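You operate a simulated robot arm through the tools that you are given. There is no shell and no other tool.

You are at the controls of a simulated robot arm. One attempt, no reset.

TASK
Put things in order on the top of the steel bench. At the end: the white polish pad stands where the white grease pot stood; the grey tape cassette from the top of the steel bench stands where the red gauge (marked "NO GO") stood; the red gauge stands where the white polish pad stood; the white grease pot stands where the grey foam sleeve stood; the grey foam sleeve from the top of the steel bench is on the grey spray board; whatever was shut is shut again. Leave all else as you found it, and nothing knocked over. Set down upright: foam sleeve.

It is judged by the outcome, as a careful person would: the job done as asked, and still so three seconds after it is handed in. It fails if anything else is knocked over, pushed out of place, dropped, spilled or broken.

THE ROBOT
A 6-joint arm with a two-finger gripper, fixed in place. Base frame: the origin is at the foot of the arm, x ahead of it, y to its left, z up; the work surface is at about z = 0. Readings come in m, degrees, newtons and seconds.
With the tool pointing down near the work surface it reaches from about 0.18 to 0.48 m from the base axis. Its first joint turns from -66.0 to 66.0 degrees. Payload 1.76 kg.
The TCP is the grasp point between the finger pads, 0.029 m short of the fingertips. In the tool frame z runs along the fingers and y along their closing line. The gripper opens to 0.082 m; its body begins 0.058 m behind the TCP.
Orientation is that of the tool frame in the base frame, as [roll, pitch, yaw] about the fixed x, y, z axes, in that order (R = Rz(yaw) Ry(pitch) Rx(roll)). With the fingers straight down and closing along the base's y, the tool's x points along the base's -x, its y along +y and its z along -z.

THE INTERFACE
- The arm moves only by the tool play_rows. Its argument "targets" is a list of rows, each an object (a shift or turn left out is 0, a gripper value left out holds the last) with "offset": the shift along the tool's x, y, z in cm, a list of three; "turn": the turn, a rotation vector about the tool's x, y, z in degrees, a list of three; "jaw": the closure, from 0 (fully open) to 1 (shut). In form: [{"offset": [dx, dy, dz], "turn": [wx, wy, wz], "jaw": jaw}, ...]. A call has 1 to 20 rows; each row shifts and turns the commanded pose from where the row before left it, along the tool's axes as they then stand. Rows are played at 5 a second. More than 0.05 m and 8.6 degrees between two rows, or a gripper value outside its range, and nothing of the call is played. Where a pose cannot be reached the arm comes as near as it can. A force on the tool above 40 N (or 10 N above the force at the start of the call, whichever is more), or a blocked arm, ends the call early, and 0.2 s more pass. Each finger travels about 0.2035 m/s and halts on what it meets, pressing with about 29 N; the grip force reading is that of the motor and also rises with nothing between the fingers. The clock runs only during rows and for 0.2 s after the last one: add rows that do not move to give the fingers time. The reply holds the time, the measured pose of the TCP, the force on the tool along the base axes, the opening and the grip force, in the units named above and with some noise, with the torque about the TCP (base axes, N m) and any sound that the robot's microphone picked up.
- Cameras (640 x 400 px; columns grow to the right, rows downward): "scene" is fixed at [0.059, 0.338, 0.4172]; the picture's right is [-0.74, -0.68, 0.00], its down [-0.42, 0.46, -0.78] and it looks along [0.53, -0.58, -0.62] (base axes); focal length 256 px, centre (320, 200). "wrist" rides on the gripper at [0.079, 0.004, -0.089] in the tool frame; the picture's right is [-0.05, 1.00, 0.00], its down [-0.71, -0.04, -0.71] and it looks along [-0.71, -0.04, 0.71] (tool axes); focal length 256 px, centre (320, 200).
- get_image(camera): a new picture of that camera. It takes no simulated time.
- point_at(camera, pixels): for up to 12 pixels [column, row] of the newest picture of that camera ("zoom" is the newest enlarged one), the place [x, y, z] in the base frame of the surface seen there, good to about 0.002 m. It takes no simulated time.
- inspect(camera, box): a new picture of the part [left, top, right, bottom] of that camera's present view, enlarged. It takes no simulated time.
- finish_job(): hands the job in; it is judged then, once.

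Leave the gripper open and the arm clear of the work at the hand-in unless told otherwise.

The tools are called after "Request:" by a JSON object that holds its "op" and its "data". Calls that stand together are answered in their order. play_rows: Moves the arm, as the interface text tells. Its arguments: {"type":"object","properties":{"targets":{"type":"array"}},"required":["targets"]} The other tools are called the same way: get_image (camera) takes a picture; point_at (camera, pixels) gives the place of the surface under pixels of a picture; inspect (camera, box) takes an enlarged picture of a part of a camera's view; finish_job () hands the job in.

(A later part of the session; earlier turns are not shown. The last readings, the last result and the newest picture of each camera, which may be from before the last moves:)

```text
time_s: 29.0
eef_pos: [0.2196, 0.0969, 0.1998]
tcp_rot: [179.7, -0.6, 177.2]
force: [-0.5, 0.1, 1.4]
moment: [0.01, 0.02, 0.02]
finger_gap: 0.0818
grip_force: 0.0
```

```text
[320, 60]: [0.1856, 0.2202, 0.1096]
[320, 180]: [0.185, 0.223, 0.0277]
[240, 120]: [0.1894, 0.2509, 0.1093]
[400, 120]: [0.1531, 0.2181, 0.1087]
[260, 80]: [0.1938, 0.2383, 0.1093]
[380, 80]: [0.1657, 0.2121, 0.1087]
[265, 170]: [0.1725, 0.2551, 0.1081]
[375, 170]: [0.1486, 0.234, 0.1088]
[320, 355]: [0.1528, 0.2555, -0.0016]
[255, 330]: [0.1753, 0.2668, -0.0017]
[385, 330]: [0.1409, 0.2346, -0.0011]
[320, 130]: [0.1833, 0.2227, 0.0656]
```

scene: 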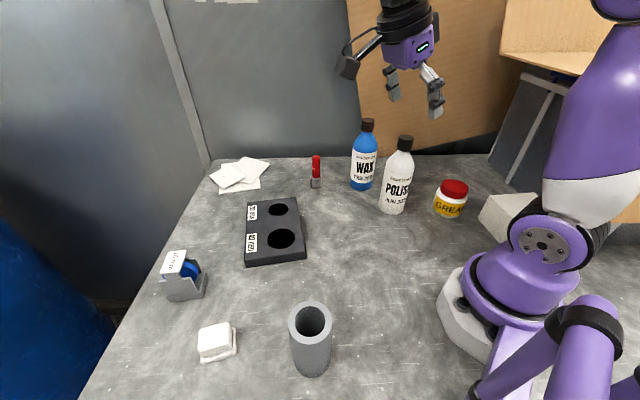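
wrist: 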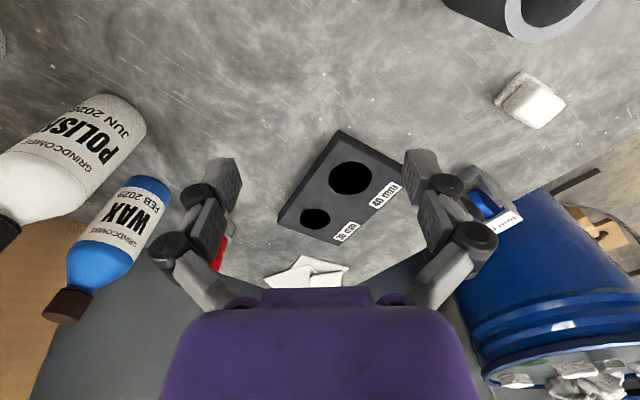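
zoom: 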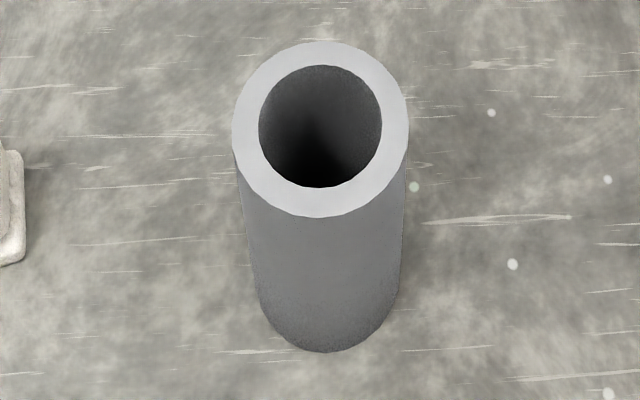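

The sleeve's centre is about (0.171, 0.2345), outer diameter about 0.054, height 0.109. Next I zoom on the pad and the cassette.

Request:
{"op": "inspect", "data": {"camera": "scene", "box": [186, 312, 250, 372]}}

Request:
{"op": "point_at", "data": {"camera": "zoom", "pixels": [[195, 145], [370, 110], [380, 230], [205, 270], [290, 190], [215, 345], [410, 290], [400, 170], [200, 320], [380, 300], [290, 100], [300, 250]]}}

Request:
{"op": "inspect", "data": {"camera": "scene", "box": [150, 240, 220, 310]}}

Request:
{"op": "point_at", "data": {"camera": "zoom", "pixels": [[165, 150], [230, 90], [340, 100], [300, 170], [220, 250], [310, 270], [420, 250], [460, 220], [410, 340], [240, 350], [450, 280], [330, 340]]}}

```text
6.67 times, centred on (218, 342) of scene
```

zoom: 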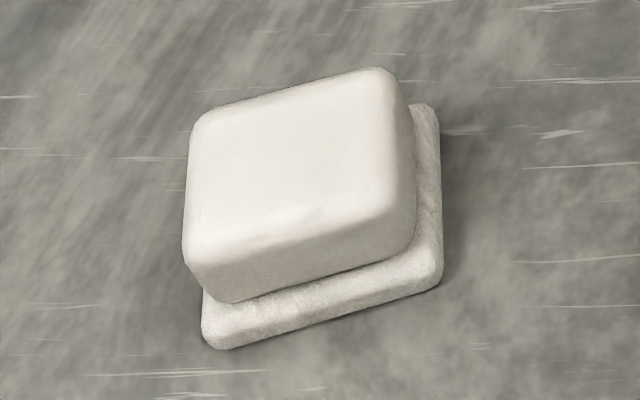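

```text
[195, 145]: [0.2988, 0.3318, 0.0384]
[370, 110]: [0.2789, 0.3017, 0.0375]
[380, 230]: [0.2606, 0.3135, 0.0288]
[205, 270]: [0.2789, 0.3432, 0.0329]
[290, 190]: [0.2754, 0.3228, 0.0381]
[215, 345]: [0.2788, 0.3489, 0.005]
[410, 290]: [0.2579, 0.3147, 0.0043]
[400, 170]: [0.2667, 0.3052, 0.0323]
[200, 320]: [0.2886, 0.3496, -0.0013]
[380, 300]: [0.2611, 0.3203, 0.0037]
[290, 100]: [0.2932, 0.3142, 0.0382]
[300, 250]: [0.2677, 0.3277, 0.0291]
```

```text
5.71 times, centred on (185, 275) of scene
```

zoom: 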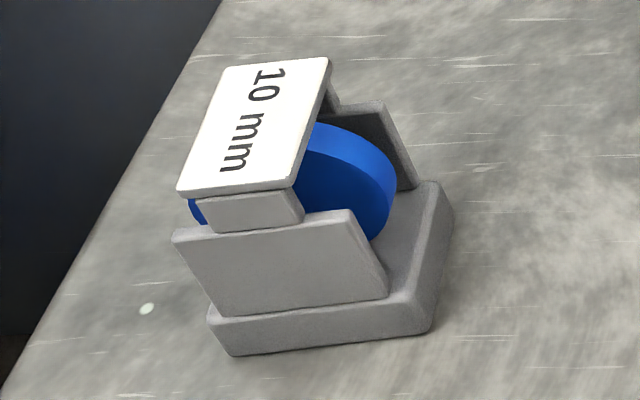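

```text
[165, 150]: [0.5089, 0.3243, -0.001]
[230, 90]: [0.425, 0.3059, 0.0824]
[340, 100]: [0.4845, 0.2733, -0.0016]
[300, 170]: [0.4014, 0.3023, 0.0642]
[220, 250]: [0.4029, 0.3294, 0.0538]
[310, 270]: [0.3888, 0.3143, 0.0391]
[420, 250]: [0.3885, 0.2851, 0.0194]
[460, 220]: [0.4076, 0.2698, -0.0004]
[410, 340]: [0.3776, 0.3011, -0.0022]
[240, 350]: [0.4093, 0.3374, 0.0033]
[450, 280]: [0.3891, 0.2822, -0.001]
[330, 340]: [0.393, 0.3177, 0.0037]
```

The pad's centre is roughly (0.276, 0.322) and its height 0.038. The cassette stands around (0.409, 0.305). Next I zoom on the gauge, the pot and the bottles.

Request:
{"op": "inspect", "data": {"camera": "scene", "box": [300, 150, 332, 194]}}

Request:
{"op": "point_at", "data": {"camera": "zoom", "pixels": [[320, 70], [320, 120], [320, 200], [280, 210], [360, 210], [320, 300], [275, 300], [365, 300], [320, 350], [320, 60], [290, 280], [320, 370]]}}

Request:
{"op": "inspect", "data": {"camera": "scene", "box": [425, 170, 477, 226]}}

Request:
{"op": "point_at", "data": {"camera": "zoom", "pixels": [[340, 90], [270, 110], [430, 120], [340, 130], [300, 200], [270, 260], [390, 260], [320, 290], [300, 320], [240, 250], [420, 200], [330, 345]]}}

Request:
{"op": "inspect", "data": {"camera": "scene", "box": [340, 110, 430, 220]}}

Request:
{"op": "point_at", "data": {"camera": "zoom", "pixels": [[260, 40], [240, 230], [260, 275], [390, 105], [370, 300], [370, 355], [320, 340], [430, 340], [205, 250], [300, 260]]}}

```text
9.09 times, centred on (316, 172) of scene
```

zoom: 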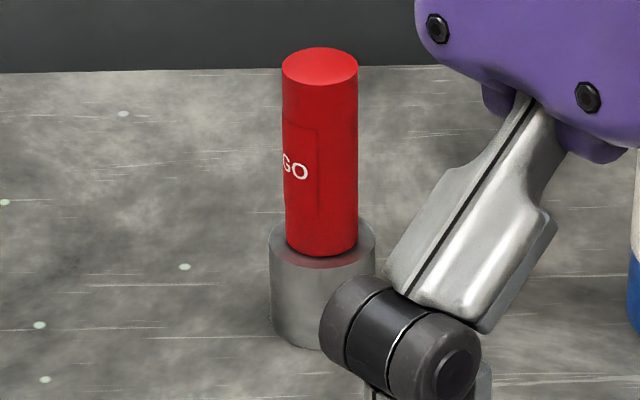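

```text
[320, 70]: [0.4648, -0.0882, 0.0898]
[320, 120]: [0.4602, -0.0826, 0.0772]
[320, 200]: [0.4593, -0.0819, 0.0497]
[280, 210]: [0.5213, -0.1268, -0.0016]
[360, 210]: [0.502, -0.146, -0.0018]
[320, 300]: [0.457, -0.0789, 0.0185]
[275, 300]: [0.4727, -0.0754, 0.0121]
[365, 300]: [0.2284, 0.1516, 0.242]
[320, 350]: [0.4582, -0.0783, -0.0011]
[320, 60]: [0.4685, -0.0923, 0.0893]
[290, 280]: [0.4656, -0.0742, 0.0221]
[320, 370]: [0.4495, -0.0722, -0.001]
```

```text
7.14 times, centred on (451, 198) of scene
```

zoom: 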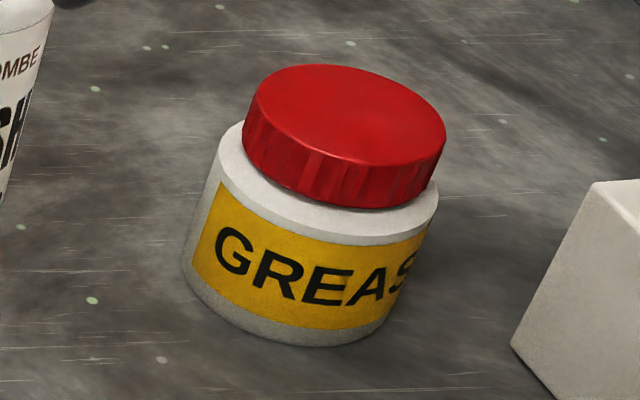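

```text
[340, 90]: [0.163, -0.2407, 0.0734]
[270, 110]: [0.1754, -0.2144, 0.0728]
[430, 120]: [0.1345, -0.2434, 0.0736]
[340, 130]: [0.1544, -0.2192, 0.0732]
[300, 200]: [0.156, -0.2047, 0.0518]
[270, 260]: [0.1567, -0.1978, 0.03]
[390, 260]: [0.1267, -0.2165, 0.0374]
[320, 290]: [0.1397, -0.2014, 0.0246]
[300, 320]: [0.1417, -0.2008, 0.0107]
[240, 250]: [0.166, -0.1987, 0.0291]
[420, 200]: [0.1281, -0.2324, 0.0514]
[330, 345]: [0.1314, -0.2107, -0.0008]
```

```text
3.64 times, centred on (385, 165) of scene
```

zoom: 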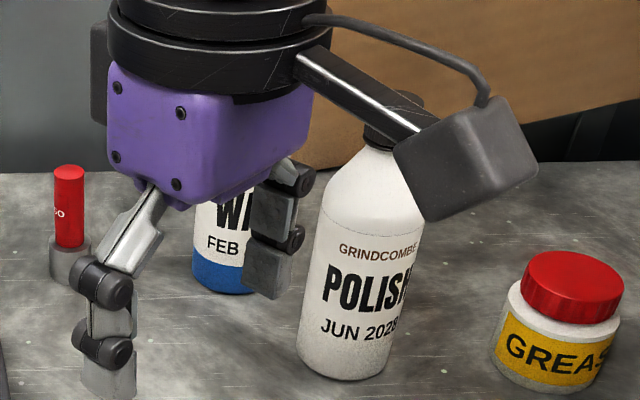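

```text
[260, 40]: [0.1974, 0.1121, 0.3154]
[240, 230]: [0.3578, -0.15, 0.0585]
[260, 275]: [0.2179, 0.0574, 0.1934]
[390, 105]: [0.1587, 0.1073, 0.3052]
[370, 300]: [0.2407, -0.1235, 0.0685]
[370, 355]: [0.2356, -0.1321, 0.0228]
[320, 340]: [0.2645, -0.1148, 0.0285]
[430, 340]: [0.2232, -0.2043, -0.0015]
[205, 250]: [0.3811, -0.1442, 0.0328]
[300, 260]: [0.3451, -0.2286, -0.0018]
```

Measurements:
- Gauge: centre about (0.4667, -0.0898), height 0.090, handle diameter 0.021, base diameter 0.030.
- Pot: centre about (0.1565, -0.229), diameter 0.064, height 0.0735.
- Polish bottle: about (0.262, -0.151).

First I square the tool and move above the sleeve at (0.171, 0.2345).

Request:
{"op": "play_rows", "data": {"targets": [{"turn": [0, -0.6, -2.8]}, {"offset": [1.2, 3.4, 0]}, {"offset": [1.2, 3.4, 0]}, {"offset": [1.2, 3.4, 0]}, {"offset": [1.26, 3.56, 0]}, {"offset": [0, 0, 0]}]}}

Request:
{"op": "get_image", "data": {"camera": "wrist"}}

Request:
{"op": "get_image", "data": {"camera": "scene"}}

```text
time_s: 30.4
eef_pos: [0.1707, 0.2339, 0.201]
tcp_rot: [179.6, -0.1, 180.0]
force: [-0.1, -0.5, -1.2]
moment: [0.04, -0.01, 0.03]
finger_gap: 0.0819
grip_force: 0.1
```

```text
taken
```

wrist: 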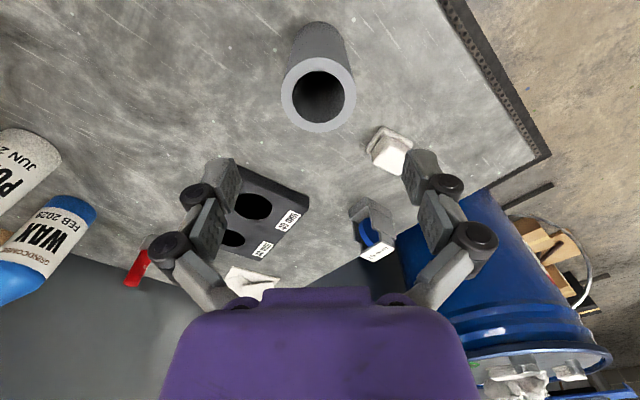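

```text
taken
```

scene: 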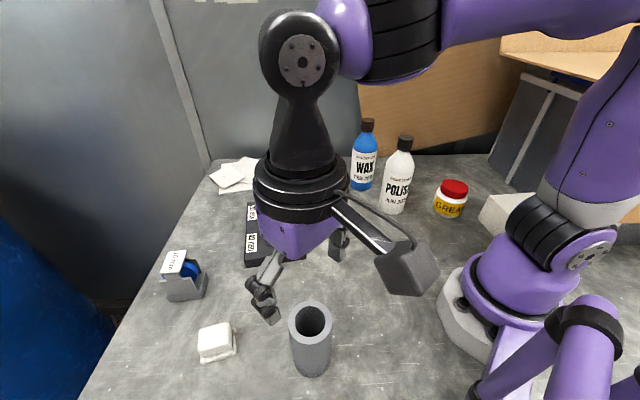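

The sleeve's ring is centred at about (318, 95) in the wrist view, in line with the fingers' middle. I'll check its centre with a few ring points before descending.

Request:
{"op": "point_at", "data": {"camera": "wrist", "pixels": [[287, 95], [350, 95], [318, 64], [318, 128], [296, 72], [341, 118], [341, 72], [296, 118]]}}

```text
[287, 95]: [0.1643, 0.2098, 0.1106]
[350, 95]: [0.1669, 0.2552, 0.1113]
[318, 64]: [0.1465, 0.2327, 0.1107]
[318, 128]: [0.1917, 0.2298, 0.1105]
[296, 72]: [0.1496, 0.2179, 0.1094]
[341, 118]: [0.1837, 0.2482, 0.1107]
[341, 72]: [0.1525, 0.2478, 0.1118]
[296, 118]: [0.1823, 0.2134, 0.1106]
```

Both views put the sleeve's centre at about (0.1695, 0.2335), and the TCP is within 1–2 mm of it. I descend to z≈0.068 and close.

Request:
{"op": "play_rows", "data": {"targets": [{"offset": [0.1, 0, 4]}, {"offset": [0, 0, 4]}, {"offset": [0, 0, 3]}, {"offset": [0, 0, 2.3]}, {"jaw": 0.0}]}}

Request:
{"op": "get_image", "data": {"camera": "scene"}}

```text
time_s: 31.6
eef_pos: [0.1698, 0.2333, 0.0687]
tcp_rot: [179.8, -0.2, 179.9]
force: [0.1, -0.6, 0.2]
moment: [0.01, -0.01, -0.02]
finger_gap: 0.082
grip_force: 0.1
```

```text
taken
```

scene: 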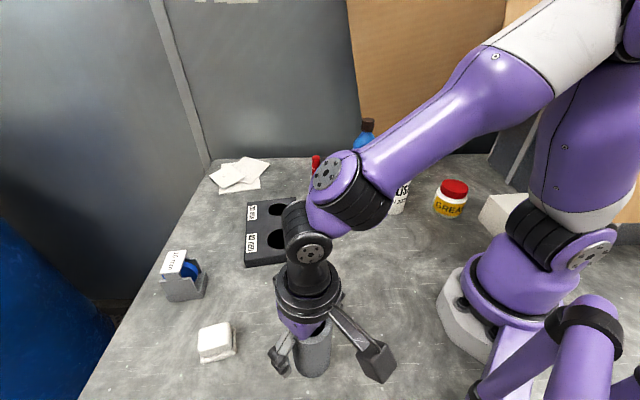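

The fingers straddle the sleeve. I close in small steps so contact is gentle.

Request:
{"op": "play_rows", "data": {"targets": [{"jaw": 0.15}, {"jaw": 0.25}, {"jaw": 0.32}, {"jaw": 0.4}, {"jaw": 0.55}, {"jaw": 0.7}, {"jaw": 0.7}]}}

```text
time_s: 33.2
eef_pos: [0.1709, 0.2335, 0.0694]
tcp_rot: [179.7, -0.1, 180.0]
force: [-2.4, -3.4, 18.2]
moment: [-0.19, 0.08, -0.16]
finger_gap: 0.0616
grip_force: 29.0
```

It's gripped at a gap of 0.0616, with an 18 N upward reading, probably because the fingers pressed the sleeve against the bench while closing. I lift a little and check.

Request:
{"op": "play_rows", "data": {"targets": [{"offset": [0, 0, -0.5]}, {"offset": [0, 0, -1.5]}, {"offset": [0, 0, 0]}]}}

Request:
{"op": "get_image", "data": {"camera": "scene"}}

Request:
{"op": "get_image", "data": {"camera": "wrist"}}

```text
time_s: 34.0
eef_pos: [0.1693, 0.2339, 0.0883]
tcp_rot: [179.8, -0.1, -180.0]
force: [-0.1, -0.2, -0.3]
moment: [0.02, 0.0, -0.01]
finger_gap: 0.0613
grip_force: 28.6
```

```text
taken
```

scene: 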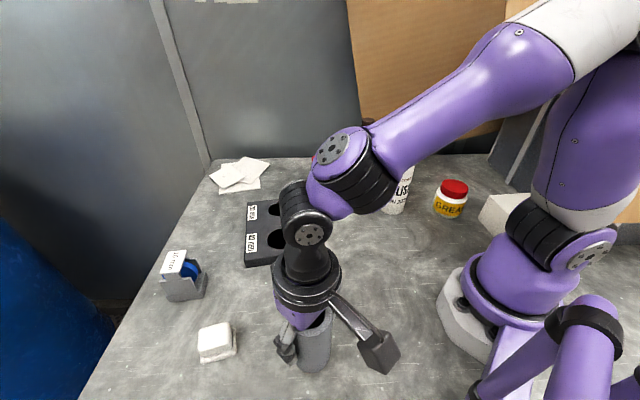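

```text
taken
```

wrist: 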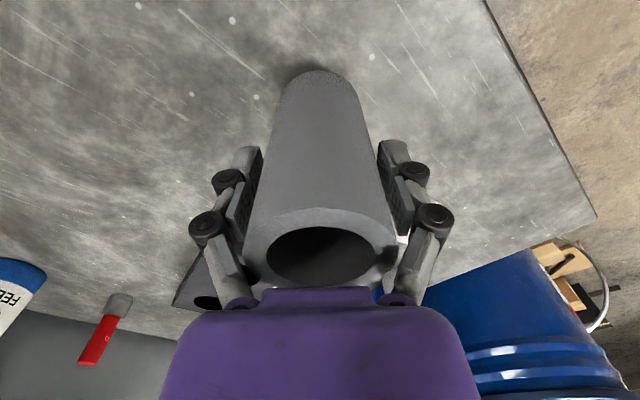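

The grip holds steady. I lift well clear and confirm the sleeve came up upright.

Request:
{"op": "play_rows", "data": {"targets": [{"offset": [0, 0, -3]}, {"offset": [0, 0, -4]}, {"offset": [0, 0, -4]}, {"offset": [0, 0, 0]}]}}

Request:
{"op": "get_image", "data": {"camera": "scene"}}

Request:
{"op": "get_image", "data": {"camera": "wrist"}}

```text
time_s: 35.0
eef_pos: [0.1729, 0.2338, 0.2007]
tcp_rot: [179.7, -0.1, -179.9]
force: [0.4, 0.1, 0.3]
moment: [-0.02, -0.04, 0.0]
finger_gap: 0.0598
grip_force: 29.0
```

```text
taken
```

scene: 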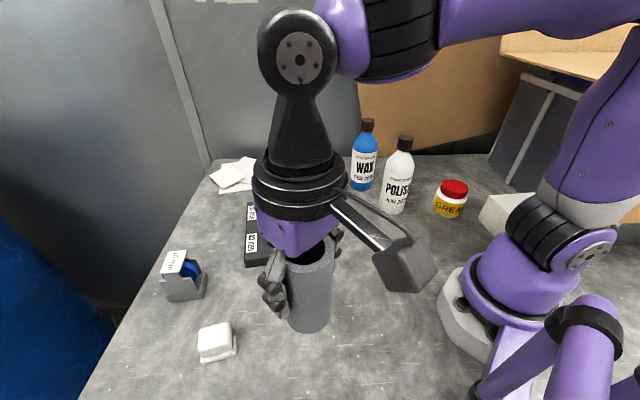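

```text
taken
```

wrist: 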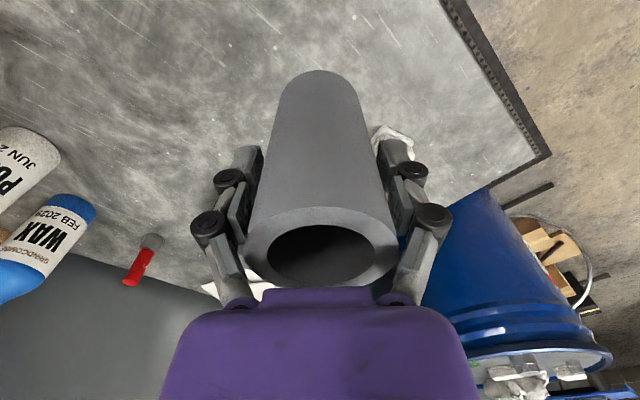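

The sleeve is up and upright. I move it above the centre of the slab, aiming for (0.402, 0.100).

Request:
{"op": "play_rows", "data": {"targets": [{"offset": [-3.87, -2.23, 0]}, {"offset": [-3.87, -2.23, 0]}, {"offset": [-3.87, -2.23, 0]}, {"offset": [-3.87, -2.23, 0]}, {"offset": [-3.87, -2.23, 0]}, {"offset": [-3.87, -2.23, 0]}, {"offset": [0, 0, 0]}]}}

Request:
{"op": "get_image", "data": {"camera": "scene"}}

Request:
{"op": "get_image", "data": {"camera": "wrist"}}

```text
time_s: 36.6
eef_pos: [0.404, 0.098, 0.1966]
tcp_rot: [179.9, 0.0, 179.9]
force: [-0.3, 0.5, 0.1]
moment: [0.0, 0.05, -0.02]
finger_gap: 0.0588
grip_force: 29.0
```

```text
taken
```

scene: 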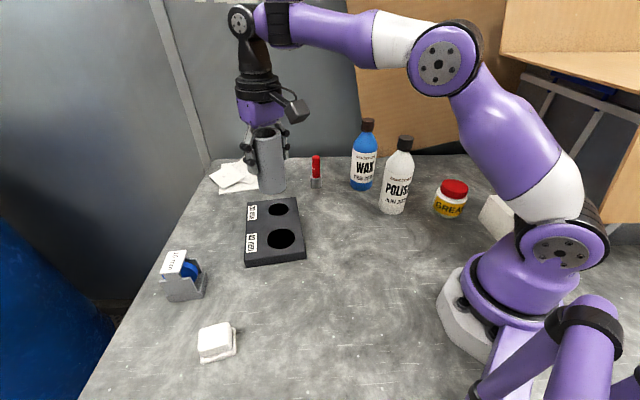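

```text
taken
```

wrist: 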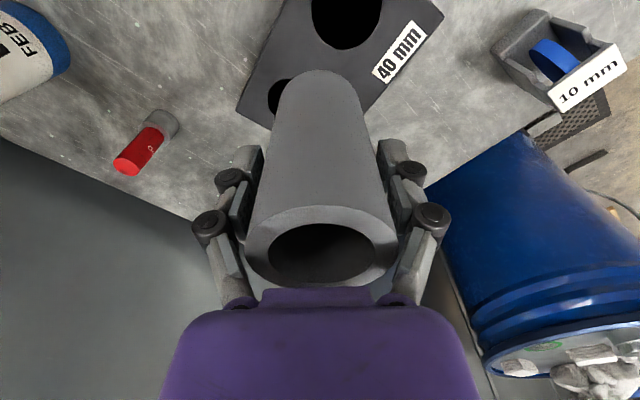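

Holding above the slab, still upright. I descend to just above contact.

Request:
{"op": "play_rows", "data": {"targets": [{"offset": [0, 0, 4]}, {"offset": [0, 0, 3]}, {"offset": [0, 0, 2]}, {"offset": [0, 0, 0.5]}, {"offset": [0, 0, 0]}]}}

Request:
{"op": "get_image", "data": {"camera": "scene"}}

Request:
{"op": "inspect", "data": {"camera": "scene", "box": [220, 130, 340, 270]}}

```text
time_s: 37.8
eef_pos: [0.4036, 0.0996, 0.1019]
tcp_rot: [179.8, -0.1, 180.0]
force: [-0.1, -0.4, -0.2]
moment: [-0.02, -0.01, 0.0]
finger_gap: 0.0586
grip_force: 29.2
```

```text
taken
```

scene: 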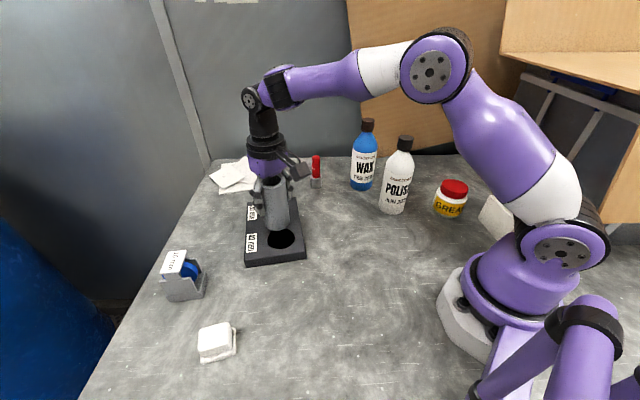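

```text
2.86 times, centred on (280, 200) of scene
```

zoom: 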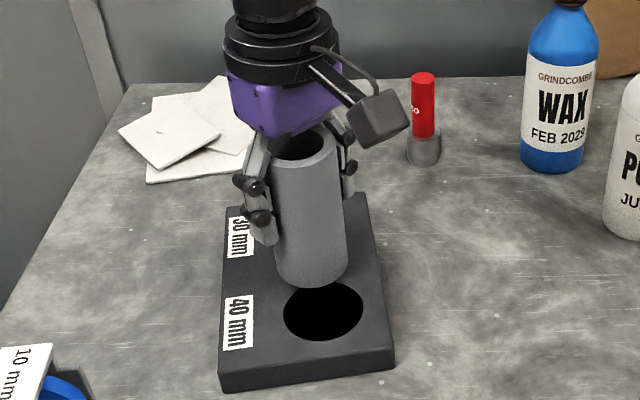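

The sleeve is just above the slab, between the discs. I ease down in small steps until the force shows contact.

Request:
{"op": "play_rows", "data": {"targets": [{"offset": [0, 0, 0.2]}, {"offset": [0, 0, 0.15]}, {"offset": [0, 0, 0]}]}}

```text
time_s: 38.6
eef_pos: [0.404, 0.1005, 0.0979]
tcp_rot: [179.8, -0.1, 179.9]
force: [0.2, 0.3, -0.5]
moment: [0.0, 0.02, -0.01]
finger_gap: 0.0583
grip_force: 28.8
```

Request:
{"op": "play_rows", "data": {"targets": [{"offset": [0, 0, 0.1]}, {"offset": [0, 0, 0.1]}, {"offset": [0, 0, 0]}]}}

Request:
{"op": "inspect", "data": {"camera": "scene", "box": [230, 160, 330, 270]}}

```text
time_s: 39.4
eef_pos: [0.4036, 0.1005, 0.0962]
tcp_rot: [179.9, -0.1, -180.0]
force: [0.3, -0.2, -0.2]
moment: [-0.01, -0.01, 0.02]
finger_gap: 0.0585
grip_force: 28.9
```

```text
3.64 times, centred on (280, 215) of scene
```

zoom: 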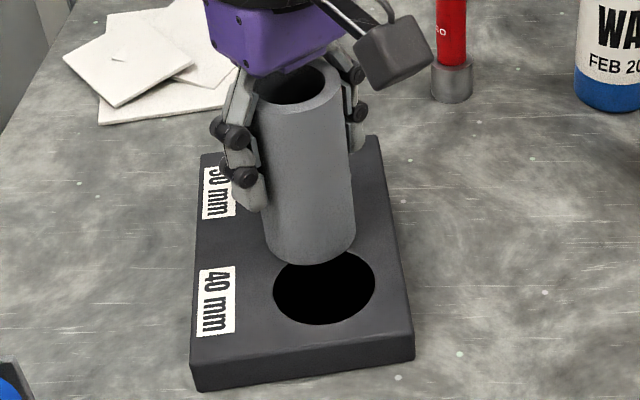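

No contact yet. I continue down in 1 mm steps.

Request:
{"op": "play_rows", "data": {"targets": [{"offset": [0, 0, 0.1]}, {"offset": [0, 0, 0]}]}}

Request:
{"op": "play_rows", "data": {"targets": [{"offset": [0, 0, 0.1]}, {"offset": [0, 0, 0]}]}}

Request:
{"op": "play_rows", "data": {"targets": [{"offset": [0, 0, 0.1]}, {"offset": [0, 0, 0]}]}}

```text
time_s: 40.0
eef_pos: [0.4033, 0.0992, 0.097]
tcp_rot: [179.7, 0.0, -180.0]
force: [-0.9, 1.5, 11.2]
moment: [0.24, 0.34, -0.04]
finger_gap: 0.0581
grip_force: 28.8
```

```text
time_s: 40.6
eef_pos: [0.4032, 0.1, 0.0969]
tcp_rot: [179.6, 0.2, 179.9]
force: [-1.6, -1.2, 34.7]
moment: [0.03, 0.73, -0.12]
finger_gap: 0.058
grip_force: 28.7
```

```text
time_s: 41.0
eef_pos: [0.4047, 0.1004, 0.0975]
tcp_rot: [179.6, 0.2, 179.9]
force: [-2.7, -0.7, 5.2]
moment: [0.0, 0.3, -0.01]
finger_gap: 0.0579
grip_force: 29.2
stopped in row 1: the force on the tool passed its limit at 48 N (the readings are from after the stop); the commanded pose is now the measured one
```

Contact was made at z≈0.097; the last step overshot to a brief 48 N and the arm backed off to 5 N. I'll take contact steps one at a time from here. Now I open gently.

Request:
{"op": "play_rows", "data": {"targets": [{"jaw": 0.28}, {"jaw": 0.24}, {"jaw": 0.18}, {"jaw": 0.08}, {"jaw": 0.0}, {"jaw": 0.0}]}}

Request:
{"op": "inspect", "data": {"camera": "scene", "box": [230, 160, 330, 270]}}

```text
time_s: 42.4
eef_pos: [0.404, 0.1002, 0.0965]
tcp_rot: [179.7, 0.1, 179.9]
force: [0.0, -0.5, 0.0]
moment: [0.01, -0.02, 0.03]
finger_gap: 0.0817
grip_force: 0.0
```

```text
3.64 times, centred on (280, 215) of scene
```

zoom: 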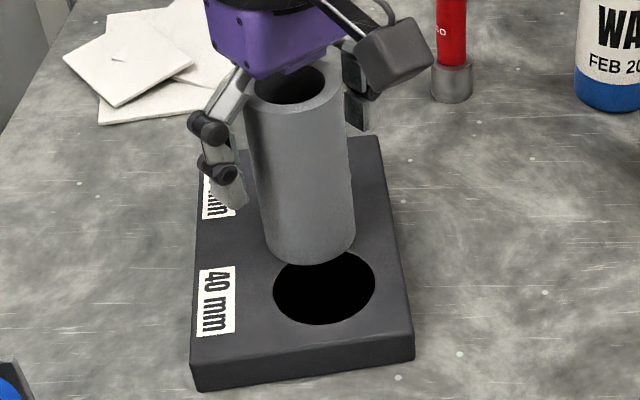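

The sleeve stands upright on the slab with the fingers open. I raise straight up.

Request:
{"op": "play_rows", "data": {"targets": [{"offset": [0, 0, -2]}, {"offset": [0, 0, -4]}, {"offset": [0, 0, -4]}, {"offset": [0, 0, -3]}, {"offset": [0, 0, 0]}]}}

Request:
{"op": "get_image", "data": {"camera": "scene"}}

Request:
{"op": "inspect", "data": {"camera": "scene", "box": [230, 160, 330, 270]}}

```text
time_s: 43.6
eef_pos: [0.403, 0.102, 0.2257]
tcp_rot: [179.7, 0.1, -180.0]
force: [0.0, 0.2, 0.6]
moment: [0.02, 0.01, 0.0]
finger_gap: 0.082
grip_force: 0.1
```

```text
taken
```

scene: 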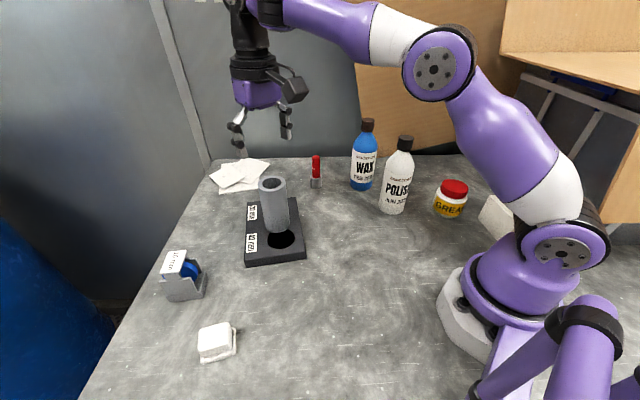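

```text
3.64 times, centred on (280, 215) of scene
```

zoom: 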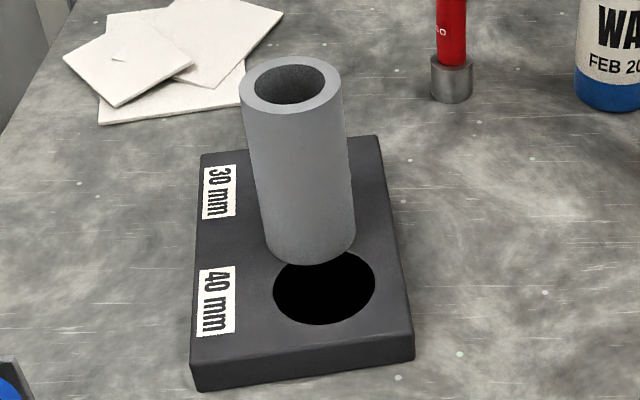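

The sleeve stands on the slab and the slab hasn't shifted. I check that the sleeve is upright with points on its top ring and foot.

Request:
{"op": "point_at", "data": {"camera": "zoom", "pixels": [[246, 85], [337, 85], [291, 60], [291, 108], [310, 258], [290, 255], [330, 255], [300, 180], [225, 250], [390, 330]]}}

```text
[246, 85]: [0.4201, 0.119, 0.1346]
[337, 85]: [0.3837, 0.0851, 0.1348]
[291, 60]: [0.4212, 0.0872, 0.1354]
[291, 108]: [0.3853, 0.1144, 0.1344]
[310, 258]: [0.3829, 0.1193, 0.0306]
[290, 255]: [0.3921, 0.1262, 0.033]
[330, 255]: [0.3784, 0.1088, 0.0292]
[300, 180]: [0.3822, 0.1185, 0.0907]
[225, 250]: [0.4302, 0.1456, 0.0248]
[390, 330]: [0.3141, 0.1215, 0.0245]
```

The top ring is level at z≈0.135 and centred at (0.402, 0.102), so the sleeve is upright. Next is the pot. I'll measure the bottle tops so my path stays above them.

Request:
{"op": "inspect", "data": {"camera": "scene", "box": [340, 110, 480, 225]}}

Request:
{"op": "point_at", "data": {"camera": "zoom", "pixels": [[124, 38], [298, 118], [260, 330], [202, 330], [310, 340], [112, 260], [55, 250], [165, 265], [520, 250], [510, 340], [460, 250], [570, 260]]}}

```text
3.48 times, centred on (410, 168) of scene
```

zoom: 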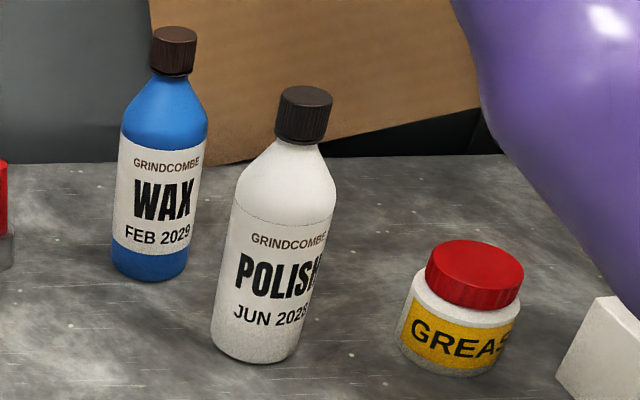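

```text
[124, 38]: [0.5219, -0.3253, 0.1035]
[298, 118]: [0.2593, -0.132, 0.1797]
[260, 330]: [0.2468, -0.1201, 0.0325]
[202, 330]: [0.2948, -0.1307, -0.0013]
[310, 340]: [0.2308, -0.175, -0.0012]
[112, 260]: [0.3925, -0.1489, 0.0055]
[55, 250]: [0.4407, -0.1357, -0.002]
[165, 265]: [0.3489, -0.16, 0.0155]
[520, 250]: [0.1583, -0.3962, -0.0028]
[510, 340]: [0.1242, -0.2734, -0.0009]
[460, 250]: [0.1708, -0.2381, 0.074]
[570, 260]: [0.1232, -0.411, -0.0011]
```

The bottles are about 0.19 tall. I travel at z≈0.26, around and above them, to a point over the pot.

Request:
{"op": "play_rows", "data": {"targets": [{"offset": [3.23, -2.67, -0.6]}, {"offset": [3.23, -2.67, -0.6]}, {"offset": [3.23, -2.67, -0.6]}, {"offset": [3.23, -2.67, -0.6]}, {"offset": [3.23, -2.67, -0.6]}, {"offset": [3.23, -2.67, -0.6]}, {"offset": [1.34, -4.23, 0]}, {"offset": [1.34, -4.23, 0]}, {"offset": [1.34, -4.23, 0]}, {"offset": [1.34, -4.23, 0]}, {"offset": [0, 0, 0]}]}}

Request:
{"op": "get_image", "data": {"camera": "wrist"}}

Request:
{"op": "get_image", "data": {"camera": "scene"}}

```text
time_s: 46.0
eef_pos: [0.1598, -0.2293, 0.2711]
tcp_rot: [179.7, 0.1, 179.9]
force: [0.1, 0.2, 0.1]
moment: [-0.04, 0.01, 0.04]
finger_gap: 0.0822
grip_force: 0.0
out of reach, approached as far as the arm can: row 3, 4
```

```text
taken
```

wrist: 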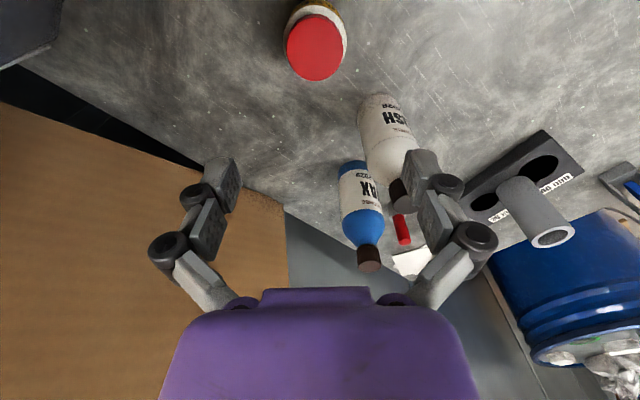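

```text
taken
```

scene: 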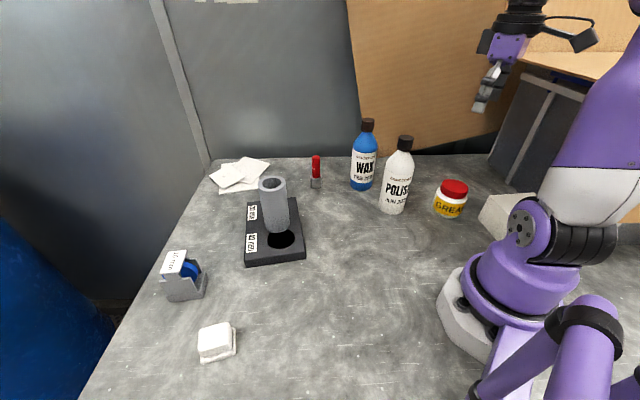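

Above the pot; its lid is at (315, 47) in the wrist view. I measure the lid's edges from here.

Request:
{"op": "point_at", "data": {"camera": "wrist", "pixels": [[289, 47], [341, 47], [315, 22], [315, 74], [315, 47], [297, 30], [333, 65], [380, 140], [345, 40], [292, 25]]}}

Request:
{"op": "inspect", "data": {"camera": "wrist", "box": [260, 0, 380, 90]}}

```text
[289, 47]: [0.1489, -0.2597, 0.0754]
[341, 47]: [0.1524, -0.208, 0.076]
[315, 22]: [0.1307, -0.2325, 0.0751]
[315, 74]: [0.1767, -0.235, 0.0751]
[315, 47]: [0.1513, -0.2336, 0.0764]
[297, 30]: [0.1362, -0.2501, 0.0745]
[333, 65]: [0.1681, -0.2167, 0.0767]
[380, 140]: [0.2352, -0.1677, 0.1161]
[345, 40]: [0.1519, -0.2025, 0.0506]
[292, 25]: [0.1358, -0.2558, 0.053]
```

```text
4.44 times, centred on (320, 45) of wrist
```

zoom: 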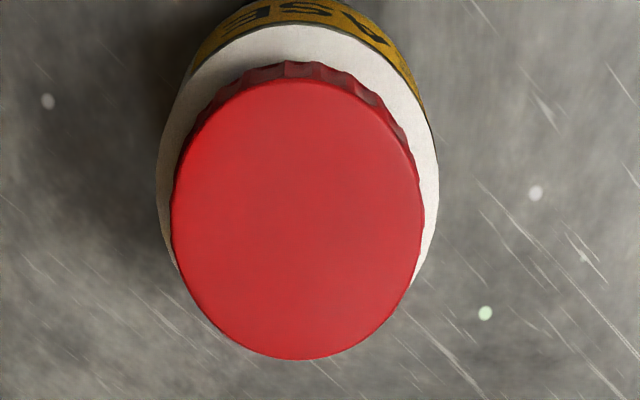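

The lid's centre comes out near (0.155, -0.2337) here, against (0.1565, -0.229) from the scene. I'll take (0.156, -0.231). I hold still for a fresh pose reading.

Request:
{"op": "play_rows", "data": {"targets": [{"offset": [0, 0, 0]}]}}

Request:
{"op": "play_rows", "data": {"targets": [{"offset": [0, 0, 0]}]}}

```text
time_s: 46.4
eef_pos: [0.1589, -0.2288, 0.2713]
tcp_rot: [179.7, 0.3, 179.9]
force: [-0.1, 0.0, -0.1]
moment: [0.04, 0.04, -0.02]
finger_gap: 0.0818
grip_force: 0.1
```

```text
time_s: 46.8
eef_pos: [0.1588, -0.2285, 0.2718]
tcp_rot: [179.7, 0.2, 179.9]
force: [-0.5, 0.2, -0.2]
moment: [0.02, 0.0, 0.0]
finger_gap: 0.0823
grip_force: 0.1
```

I shift 3 mm and 2 mm to centre, then descend to z≈0.11, just above the lid.

Request:
{"op": "play_rows", "data": {"targets": [{"offset": [0.3, -0.2, 4]}, {"offset": [0, 0, 4]}, {"offset": [0, 0, 4]}, {"offset": [0, 0, 4]}, {"offset": [0, 0, 0]}]}}

Request:
{"op": "get_image", "data": {"camera": "wrist"}}

Request:
{"op": "get_image", "data": {"camera": "scene"}}

```text
time_s: 48.0
eef_pos: [0.1548, -0.2313, 0.112]
tcp_rot: [179.6, 0.1, 179.8]
force: [0.4, 0.1, 0.4]
moment: [-0.01, -0.03, 0.02]
finger_gap: 0.0819
grip_force: 0.0
```

```text
taken
```

wrist: 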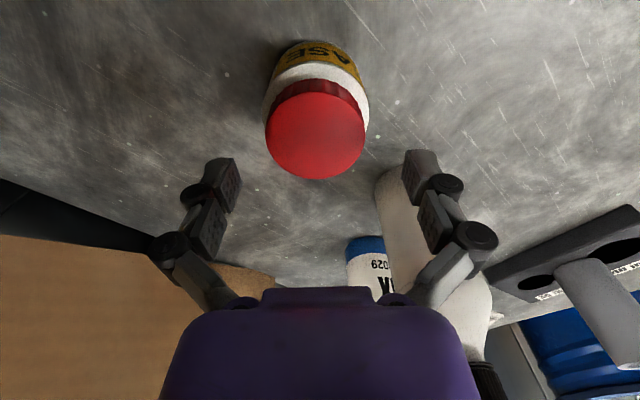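

```text
taken
```

scene: 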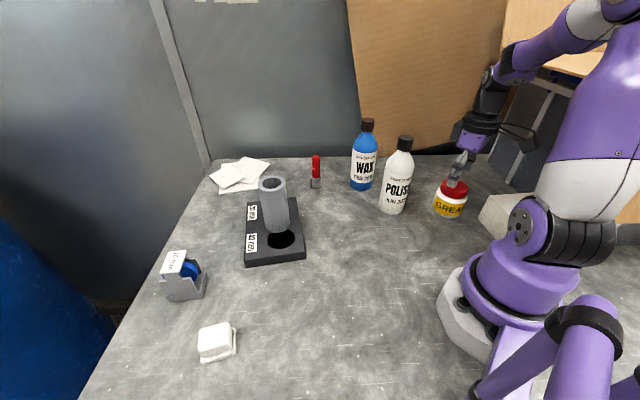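

Request:
{"op": "point_at", "data": {"camera": "wrist", "pixels": [[268, 128], [363, 128], [315, 96], [315, 175], [315, 135], [285, 105], [345, 165]]}}

```text
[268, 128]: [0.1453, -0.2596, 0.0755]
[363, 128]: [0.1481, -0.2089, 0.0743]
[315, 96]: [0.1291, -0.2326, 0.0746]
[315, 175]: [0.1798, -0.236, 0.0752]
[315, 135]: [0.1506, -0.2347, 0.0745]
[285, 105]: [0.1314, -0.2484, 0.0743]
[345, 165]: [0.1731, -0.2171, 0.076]
```

The lid is about 2.5 mm further to -y than the TCP. I correct for that and descend around the pot to z≈0.042.

Request:
{"op": "play_rows", "data": {"targets": [{"offset": [0, -0.25, 0]}, {"offset": [0, 0, 3]}, {"offset": [0, 0, 2.5]}, {"offset": [0, 0, 1.5]}, {"offset": [0, 0, 0]}]}}

Request:
{"op": "get_image", "data": {"camera": "wrist"}}

Request:
{"op": "get_image", "data": {"camera": "scene"}}

```text
time_s: 49.2
eef_pos: [0.156, -0.2337, 0.0404]
tcp_rot: [179.7, 0.1, 179.8]
force: [0.8, 0.3, 1.2]
moment: [-0.03, -0.02, 0.01]
finger_gap: 0.082
grip_force: 0.1
```

```text
taken
```

wrist: 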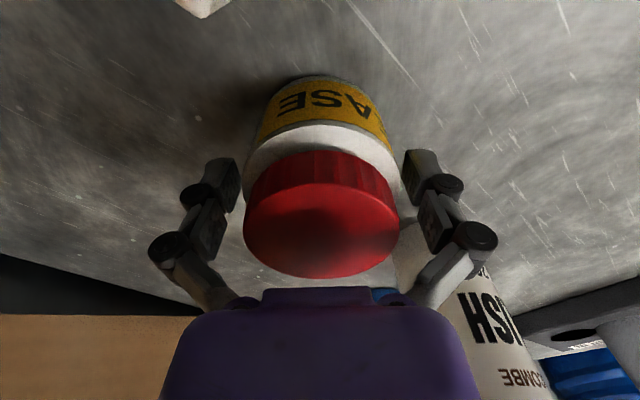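

```text
taken
```

scene: 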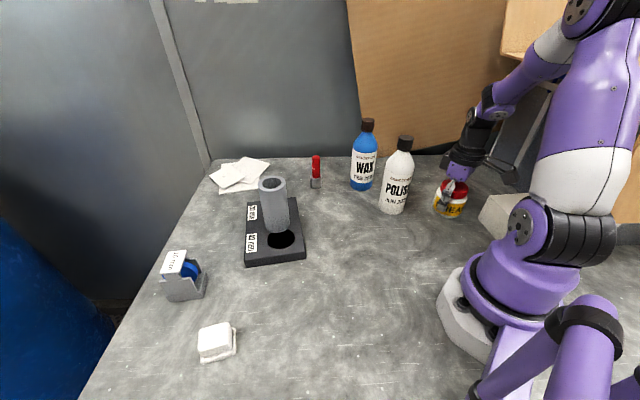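

The pot is centred between the fingers (lid from col 245 to 400). I close gently.

Request:
{"op": "play_rows", "data": {"targets": [{"jaw": 0.1}, {"jaw": 0.18}, {"jaw": 0.25}, {"jaw": 0.35}, {"jaw": 0.5}, {"jaw": 0.5}]}}

```text
time_s: 50.6
eef_pos: [0.1584, -0.2347, 0.0406]
tcp_rot: [179.7, 0.1, 179.8]
force: [0.2, 2.5, 3.0]
moment: [0.14, 0.1, -0.02]
finger_gap: 0.0662
grip_force: 28.9
```

Gripped at 0.0662, matching the pot's diameter. I lift a little and check.

Request:
{"op": "play_rows", "data": {"targets": [{"offset": [0, 0, -1]}, {"offset": [0, 0, -2]}, {"offset": [0, 0, -2]}, {"offset": [0, 0, 0]}]}}

Request:
{"op": "get_image", "data": {"camera": "wrist"}}

Request:
{"op": "inspect", "data": {"camera": "scene", "box": [380, 110, 540, 230]}}

```text
time_s: 51.6
eef_pos: [0.1581, -0.2344, 0.0909]
tcp_rot: [179.7, 0.1, 179.9]
force: [-0.3, -0.9, -2.2]
moment: [0.02, 0.03, 0.0]
finger_gap: 0.0667
grip_force: 29.3
```

```text
taken
```

wrist: 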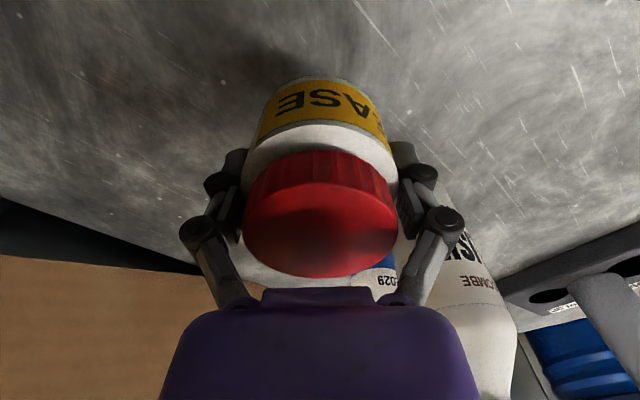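

```text
3.33 times, centred on (460, 170) of scene
```

zoom: 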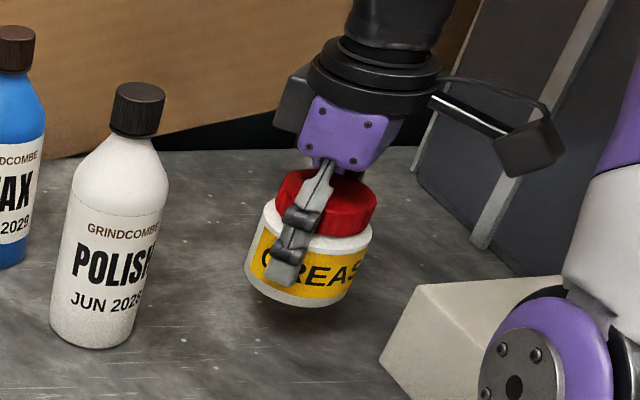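

The pot hangs level in the grip. I lift to z≈0.265 and carry it around in front of the base, above the bottles, toward the sleeve's old place.

Request:
{"op": "play_rows", "data": {"targets": [{"offset": [0, 0, -3.5]}, {"offset": [0, 0, -3.5]}, {"offset": [0, 0, -3.5]}, {"offset": [0, 0, -3.5]}, {"offset": [0, 0, -3.4]}, {"offset": [-1.04, 3.08, 0]}, {"offset": [-1.04, 3.08, 0]}, {"offset": [-1.04, 3.08, 0]}, {"offset": [-1.04, 3.08, 0]}, {"offset": [-1.04, 3.08, 0]}, {"offset": [0, 0, 0]}]}}

Request:
{"op": "get_image", "data": {"camera": "scene"}}

```text
time_s: 54.0
eef_pos: [0.2092, -0.0801, 0.2666]
tcp_rot: [179.8, 0.2, 179.9]
force: [0.7, 0.5, -2.0]
moment: [0.01, 0.0, 0.01]
finger_gap: 0.0663
grip_force: 28.9
```

```text
taken
```

scene: 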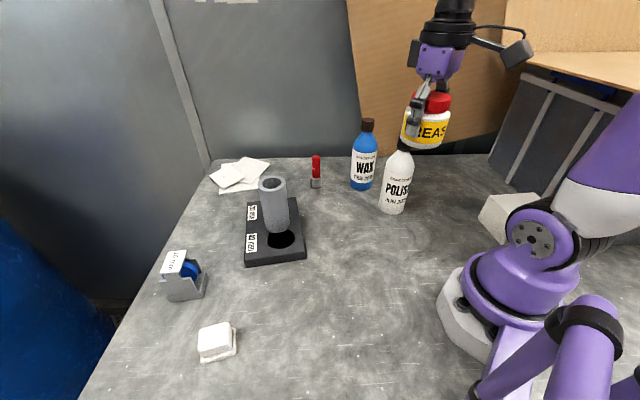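

The pot is carried steadily. I continue to above the sleeve's old place, (0.1695, 0.2335).

Request:
{"op": "play_rows", "data": {"targets": [{"offset": [-0.25, 3.25, 0]}, {"offset": [-0.25, 3.25, 0]}, {"offset": [-0.25, 3.25, 0]}, {"offset": [-0.25, 3.25, 0]}, {"offset": [0.84, 3.06, 0]}, {"offset": [0.84, 3.06, 0]}, {"offset": [0.84, 3.06, 0]}, {"offset": [0.84, 3.06, 0]}, {"offset": [0.84, 3.06, 0]}, {"offset": [0.84, 3.06, 0]}, {"offset": [0, 0, 0]}]}}

Request:
{"op": "get_image", "data": {"camera": "scene"}}

```text
time_s: 56.4
eef_pos: [0.1686, 0.2322, 0.2681]
tcp_rot: [179.6, 0.3, 180.0]
force: [0.5, -0.8, -1.9]
moment: [0.01, -0.01, 0.01]
finger_gap: 0.0663
grip_force: 29.7
```

```text
taken
```

scene: 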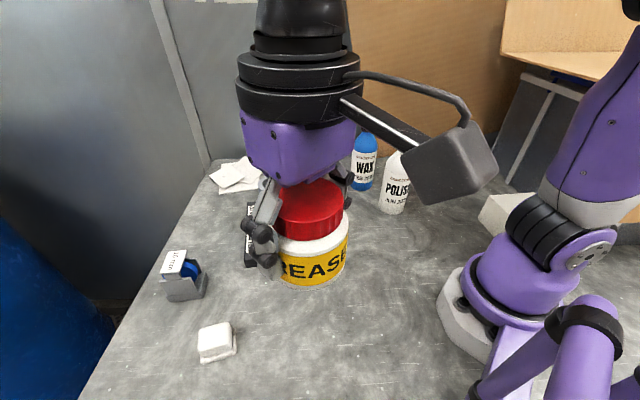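

I descend to about 1 cm above the bench.

Request:
{"op": "play_rows", "data": {"targets": [{"offset": [0, 0, 4]}, {"offset": [0, 0, 4]}, {"offset": [0, 0, 4]}, {"offset": [0, 0, 4]}, {"offset": [0, 0, 3]}, {"offset": [0, 0, 2.3]}, {"offset": [0, 0, 0]}]}}

Request:
{"op": "get_image", "data": {"camera": "scene"}}

```text
time_s: 58.0
eef_pos: [0.1699, 0.2345, 0.0548]
tcp_rot: [179.6, 0.1, 179.9]
force: [-0.2, 0.1, -1.7]
moment: [0.01, 0.0, 0.01]
finger_gap: 0.0663
grip_force: 28.8
```

```text
taken
```

scene: 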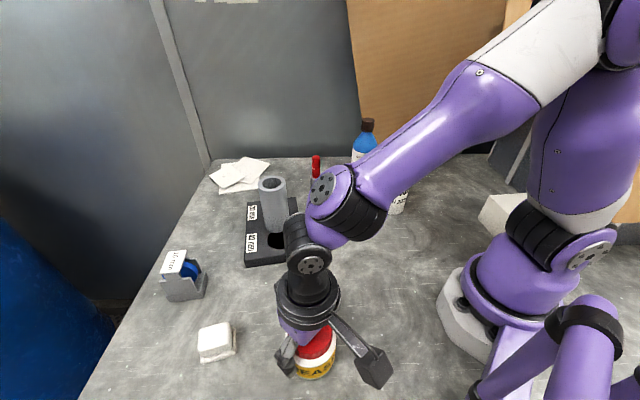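

Request:
{"op": "play_rows", "data": {"targets": [{"offset": [0, 0, 0.6]}, {"offset": [0, 0, 0.4]}, {"offset": [0, 0, 0]}]}}

```text
time_s: 58.8
eef_pos: [0.17, 0.2332, 0.0424]
tcp_rot: [179.8, 0.2, 179.9]
force: [0.4, 0.5, -2.5]
moment: [0.01, 0.0, -0.01]
finger_gap: 0.0665
grip_force: 28.8
```

No contact yet (-2.5 N is the pot's weight). I take one more small step.

Request:
{"op": "play_rows", "data": {"targets": [{"offset": [0, 0, 0.15]}, {"offset": [0, 0, 0]}]}}

```text
time_s: 59.4
eef_pos: [0.1687, 0.2354, 0.0428]
tcp_rot: [179.7, 0.1, 179.9]
force: [-0.3, 0.3, -1.3]
moment: [-0.03, 0.03, 0.02]
finger_gap: 0.0661
grip_force: 29.3
```

Request:
{"op": "play_rows", "data": {"targets": [{"offset": [0, 0, 0.1]}, {"offset": [0, 0, 0]}]}}

```text
time_s: 60.0
eef_pos: [0.1706, 0.2353, 0.0425]
tcp_rot: [179.7, 0.1, 179.9]
force: [-0.5, 0.7, -1.5]
moment: [-0.02, 0.0, 0.01]
finger_gap: 0.0667
grip_force: 29.0
```

Request:
{"op": "play_rows", "data": {"targets": [{"offset": [0, 0, 0.1]}, {"offset": [0, 0, 0]}]}}

```text
time_s: 60.6
eef_pos: [0.1706, 0.2347, 0.0405]
tcp_rot: [179.7, 0.2, 179.9]
force: [0.1, -1.7, 4.4]
moment: [0.13, 0.04, 0.0]
finger_gap: 0.0664
grip_force: 28.9
```

Contact: +4.4 N. I open gently and retreat straight up.

Request:
{"op": "play_rows", "data": {"targets": [{"jaw": 0.18}, {"jaw": 0.12}, {"jaw": 0.05}, {"jaw": 0.0}, {"jaw": 0.0}]}}

Request:
{"op": "get_image", "data": {"camera": "wrist"}}

```text
time_s: 61.8
eef_pos: [0.1684, 0.2356, 0.0408]
tcp_rot: [179.8, 0.1, 179.9]
force: [0.3, 0.7, -0.3]
moment: [-0.04, -0.01, -0.01]
finger_gap: 0.0821
grip_force: 0.1
```

```text
taken
```

wrist: 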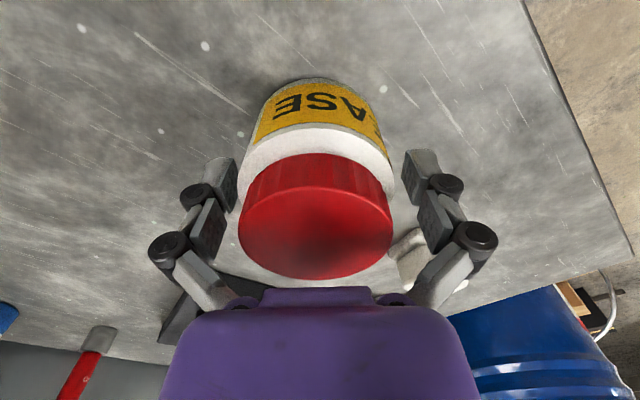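

Released, with both fingers clear of the pot. I rise straight up.

Request:
{"op": "play_rows", "data": {"targets": [{"offset": [0, 0, -2]}, {"offset": [0, 0, -3]}, {"offset": [0, 0, -4]}, {"offset": [0, 0, -4]}, {"offset": [0, 0, -3]}, {"offset": [0, 0, 0]}]}}

Request:
{"op": "get_image", "data": {"camera": "wrist"}}

Request:
{"op": "get_image", "data": {"camera": "scene"}}

```text
time_s: 63.2
eef_pos: [0.1708, 0.2341, 0.2022]
tcp_rot: [179.7, 0.1, 179.8]
force: [0.3, -0.6, -0.2]
moment: [0.02, 0.01, 0.0]
finger_gap: 0.0822
grip_force: 0.0
```

```text
taken
```

wrist: 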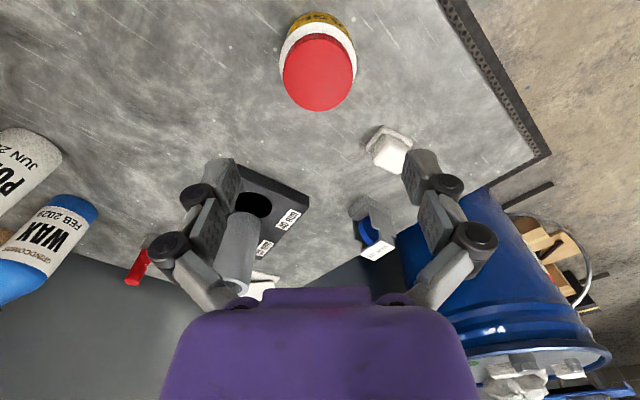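

```text
taken
```

scene: 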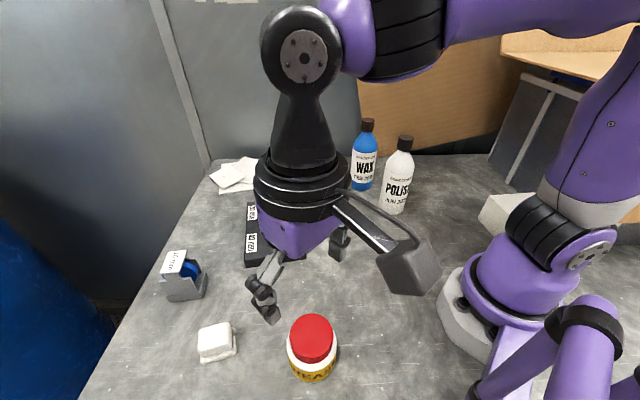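

The pot stands in the sleeve's old place. Next is the pad; I zoom on it in the wrist view to get its centre and edge directions.

Request:
{"op": "inspect", "data": {"camera": "wrist", "box": [350, 110, 430, 190]}}

Request:
{"op": "point_at", "data": {"camera": "zoom", "pixels": [[215, 90], [170, 190], [330, 300], [400, 180], [300, 120], [290, 220], [370, 220], [250, 240], [160, 165], [320, 180]]}}

```text
5.00 times, centred on (390, 150) of wrist
```

zoom: 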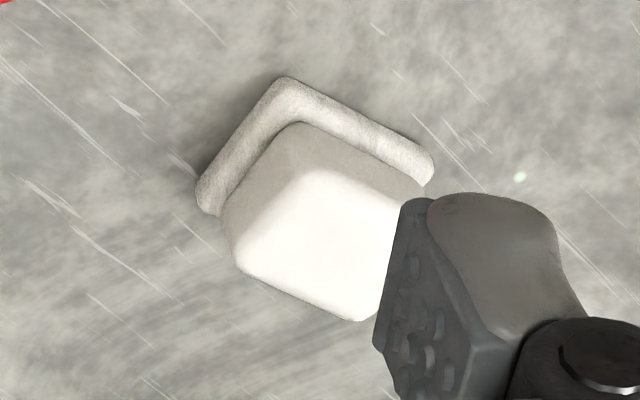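

```text
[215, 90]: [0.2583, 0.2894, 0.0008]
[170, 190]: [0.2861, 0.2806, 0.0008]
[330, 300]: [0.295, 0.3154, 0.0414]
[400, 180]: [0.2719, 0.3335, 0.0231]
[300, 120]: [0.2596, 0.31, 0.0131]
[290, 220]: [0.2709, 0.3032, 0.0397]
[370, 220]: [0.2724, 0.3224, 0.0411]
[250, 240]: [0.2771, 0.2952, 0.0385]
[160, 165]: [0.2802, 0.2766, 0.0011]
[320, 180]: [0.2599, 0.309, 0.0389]
```

The finger hides part of it. I move above the pad and turn the tool to yaw≈146.5° to match its edges, then measure again.

Request:
{"op": "play_rows", "data": {"targets": [{"offset": [-3.5, 2.87, 0]}, {"offset": [-3.5, 2.87, 0]}, {"offset": [-3.5, 2.87, 0]}, {"turn": [0, 0, 8.4]}, {"turn": [0, 0, 8.4]}, {"turn": [0, 0, 8.4]}, {"turn": [0, 0, 8.2]}, {"offset": [0, 0, 0]}]}}

Request:
{"op": "get_image", "data": {"camera": "wrist"}}

Request:
{"op": "inspect", "data": {"camera": "wrist", "box": [260, 30, 380, 130]}}

```text
time_s: 65.0
eef_pos: [0.274, 0.3192, 0.2019]
tcp_rot: [179.7, -0.2, 146.4]
force: [-0.4, 0.0, -0.4]
moment: [0.01, 0.02, -0.02]
finger_gap: 0.0821
grip_force: 0.1
```

```text
taken
```

wrist: 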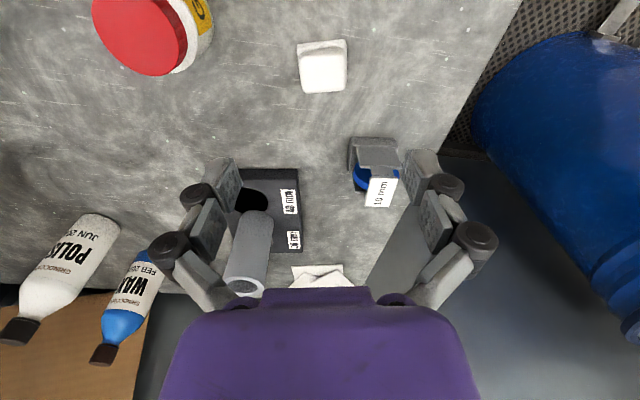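

```text
4.00 times, centred on (320, 80) of wrist
```

zoom: 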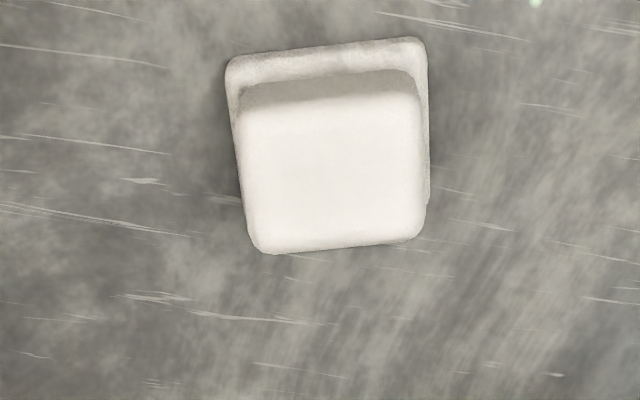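

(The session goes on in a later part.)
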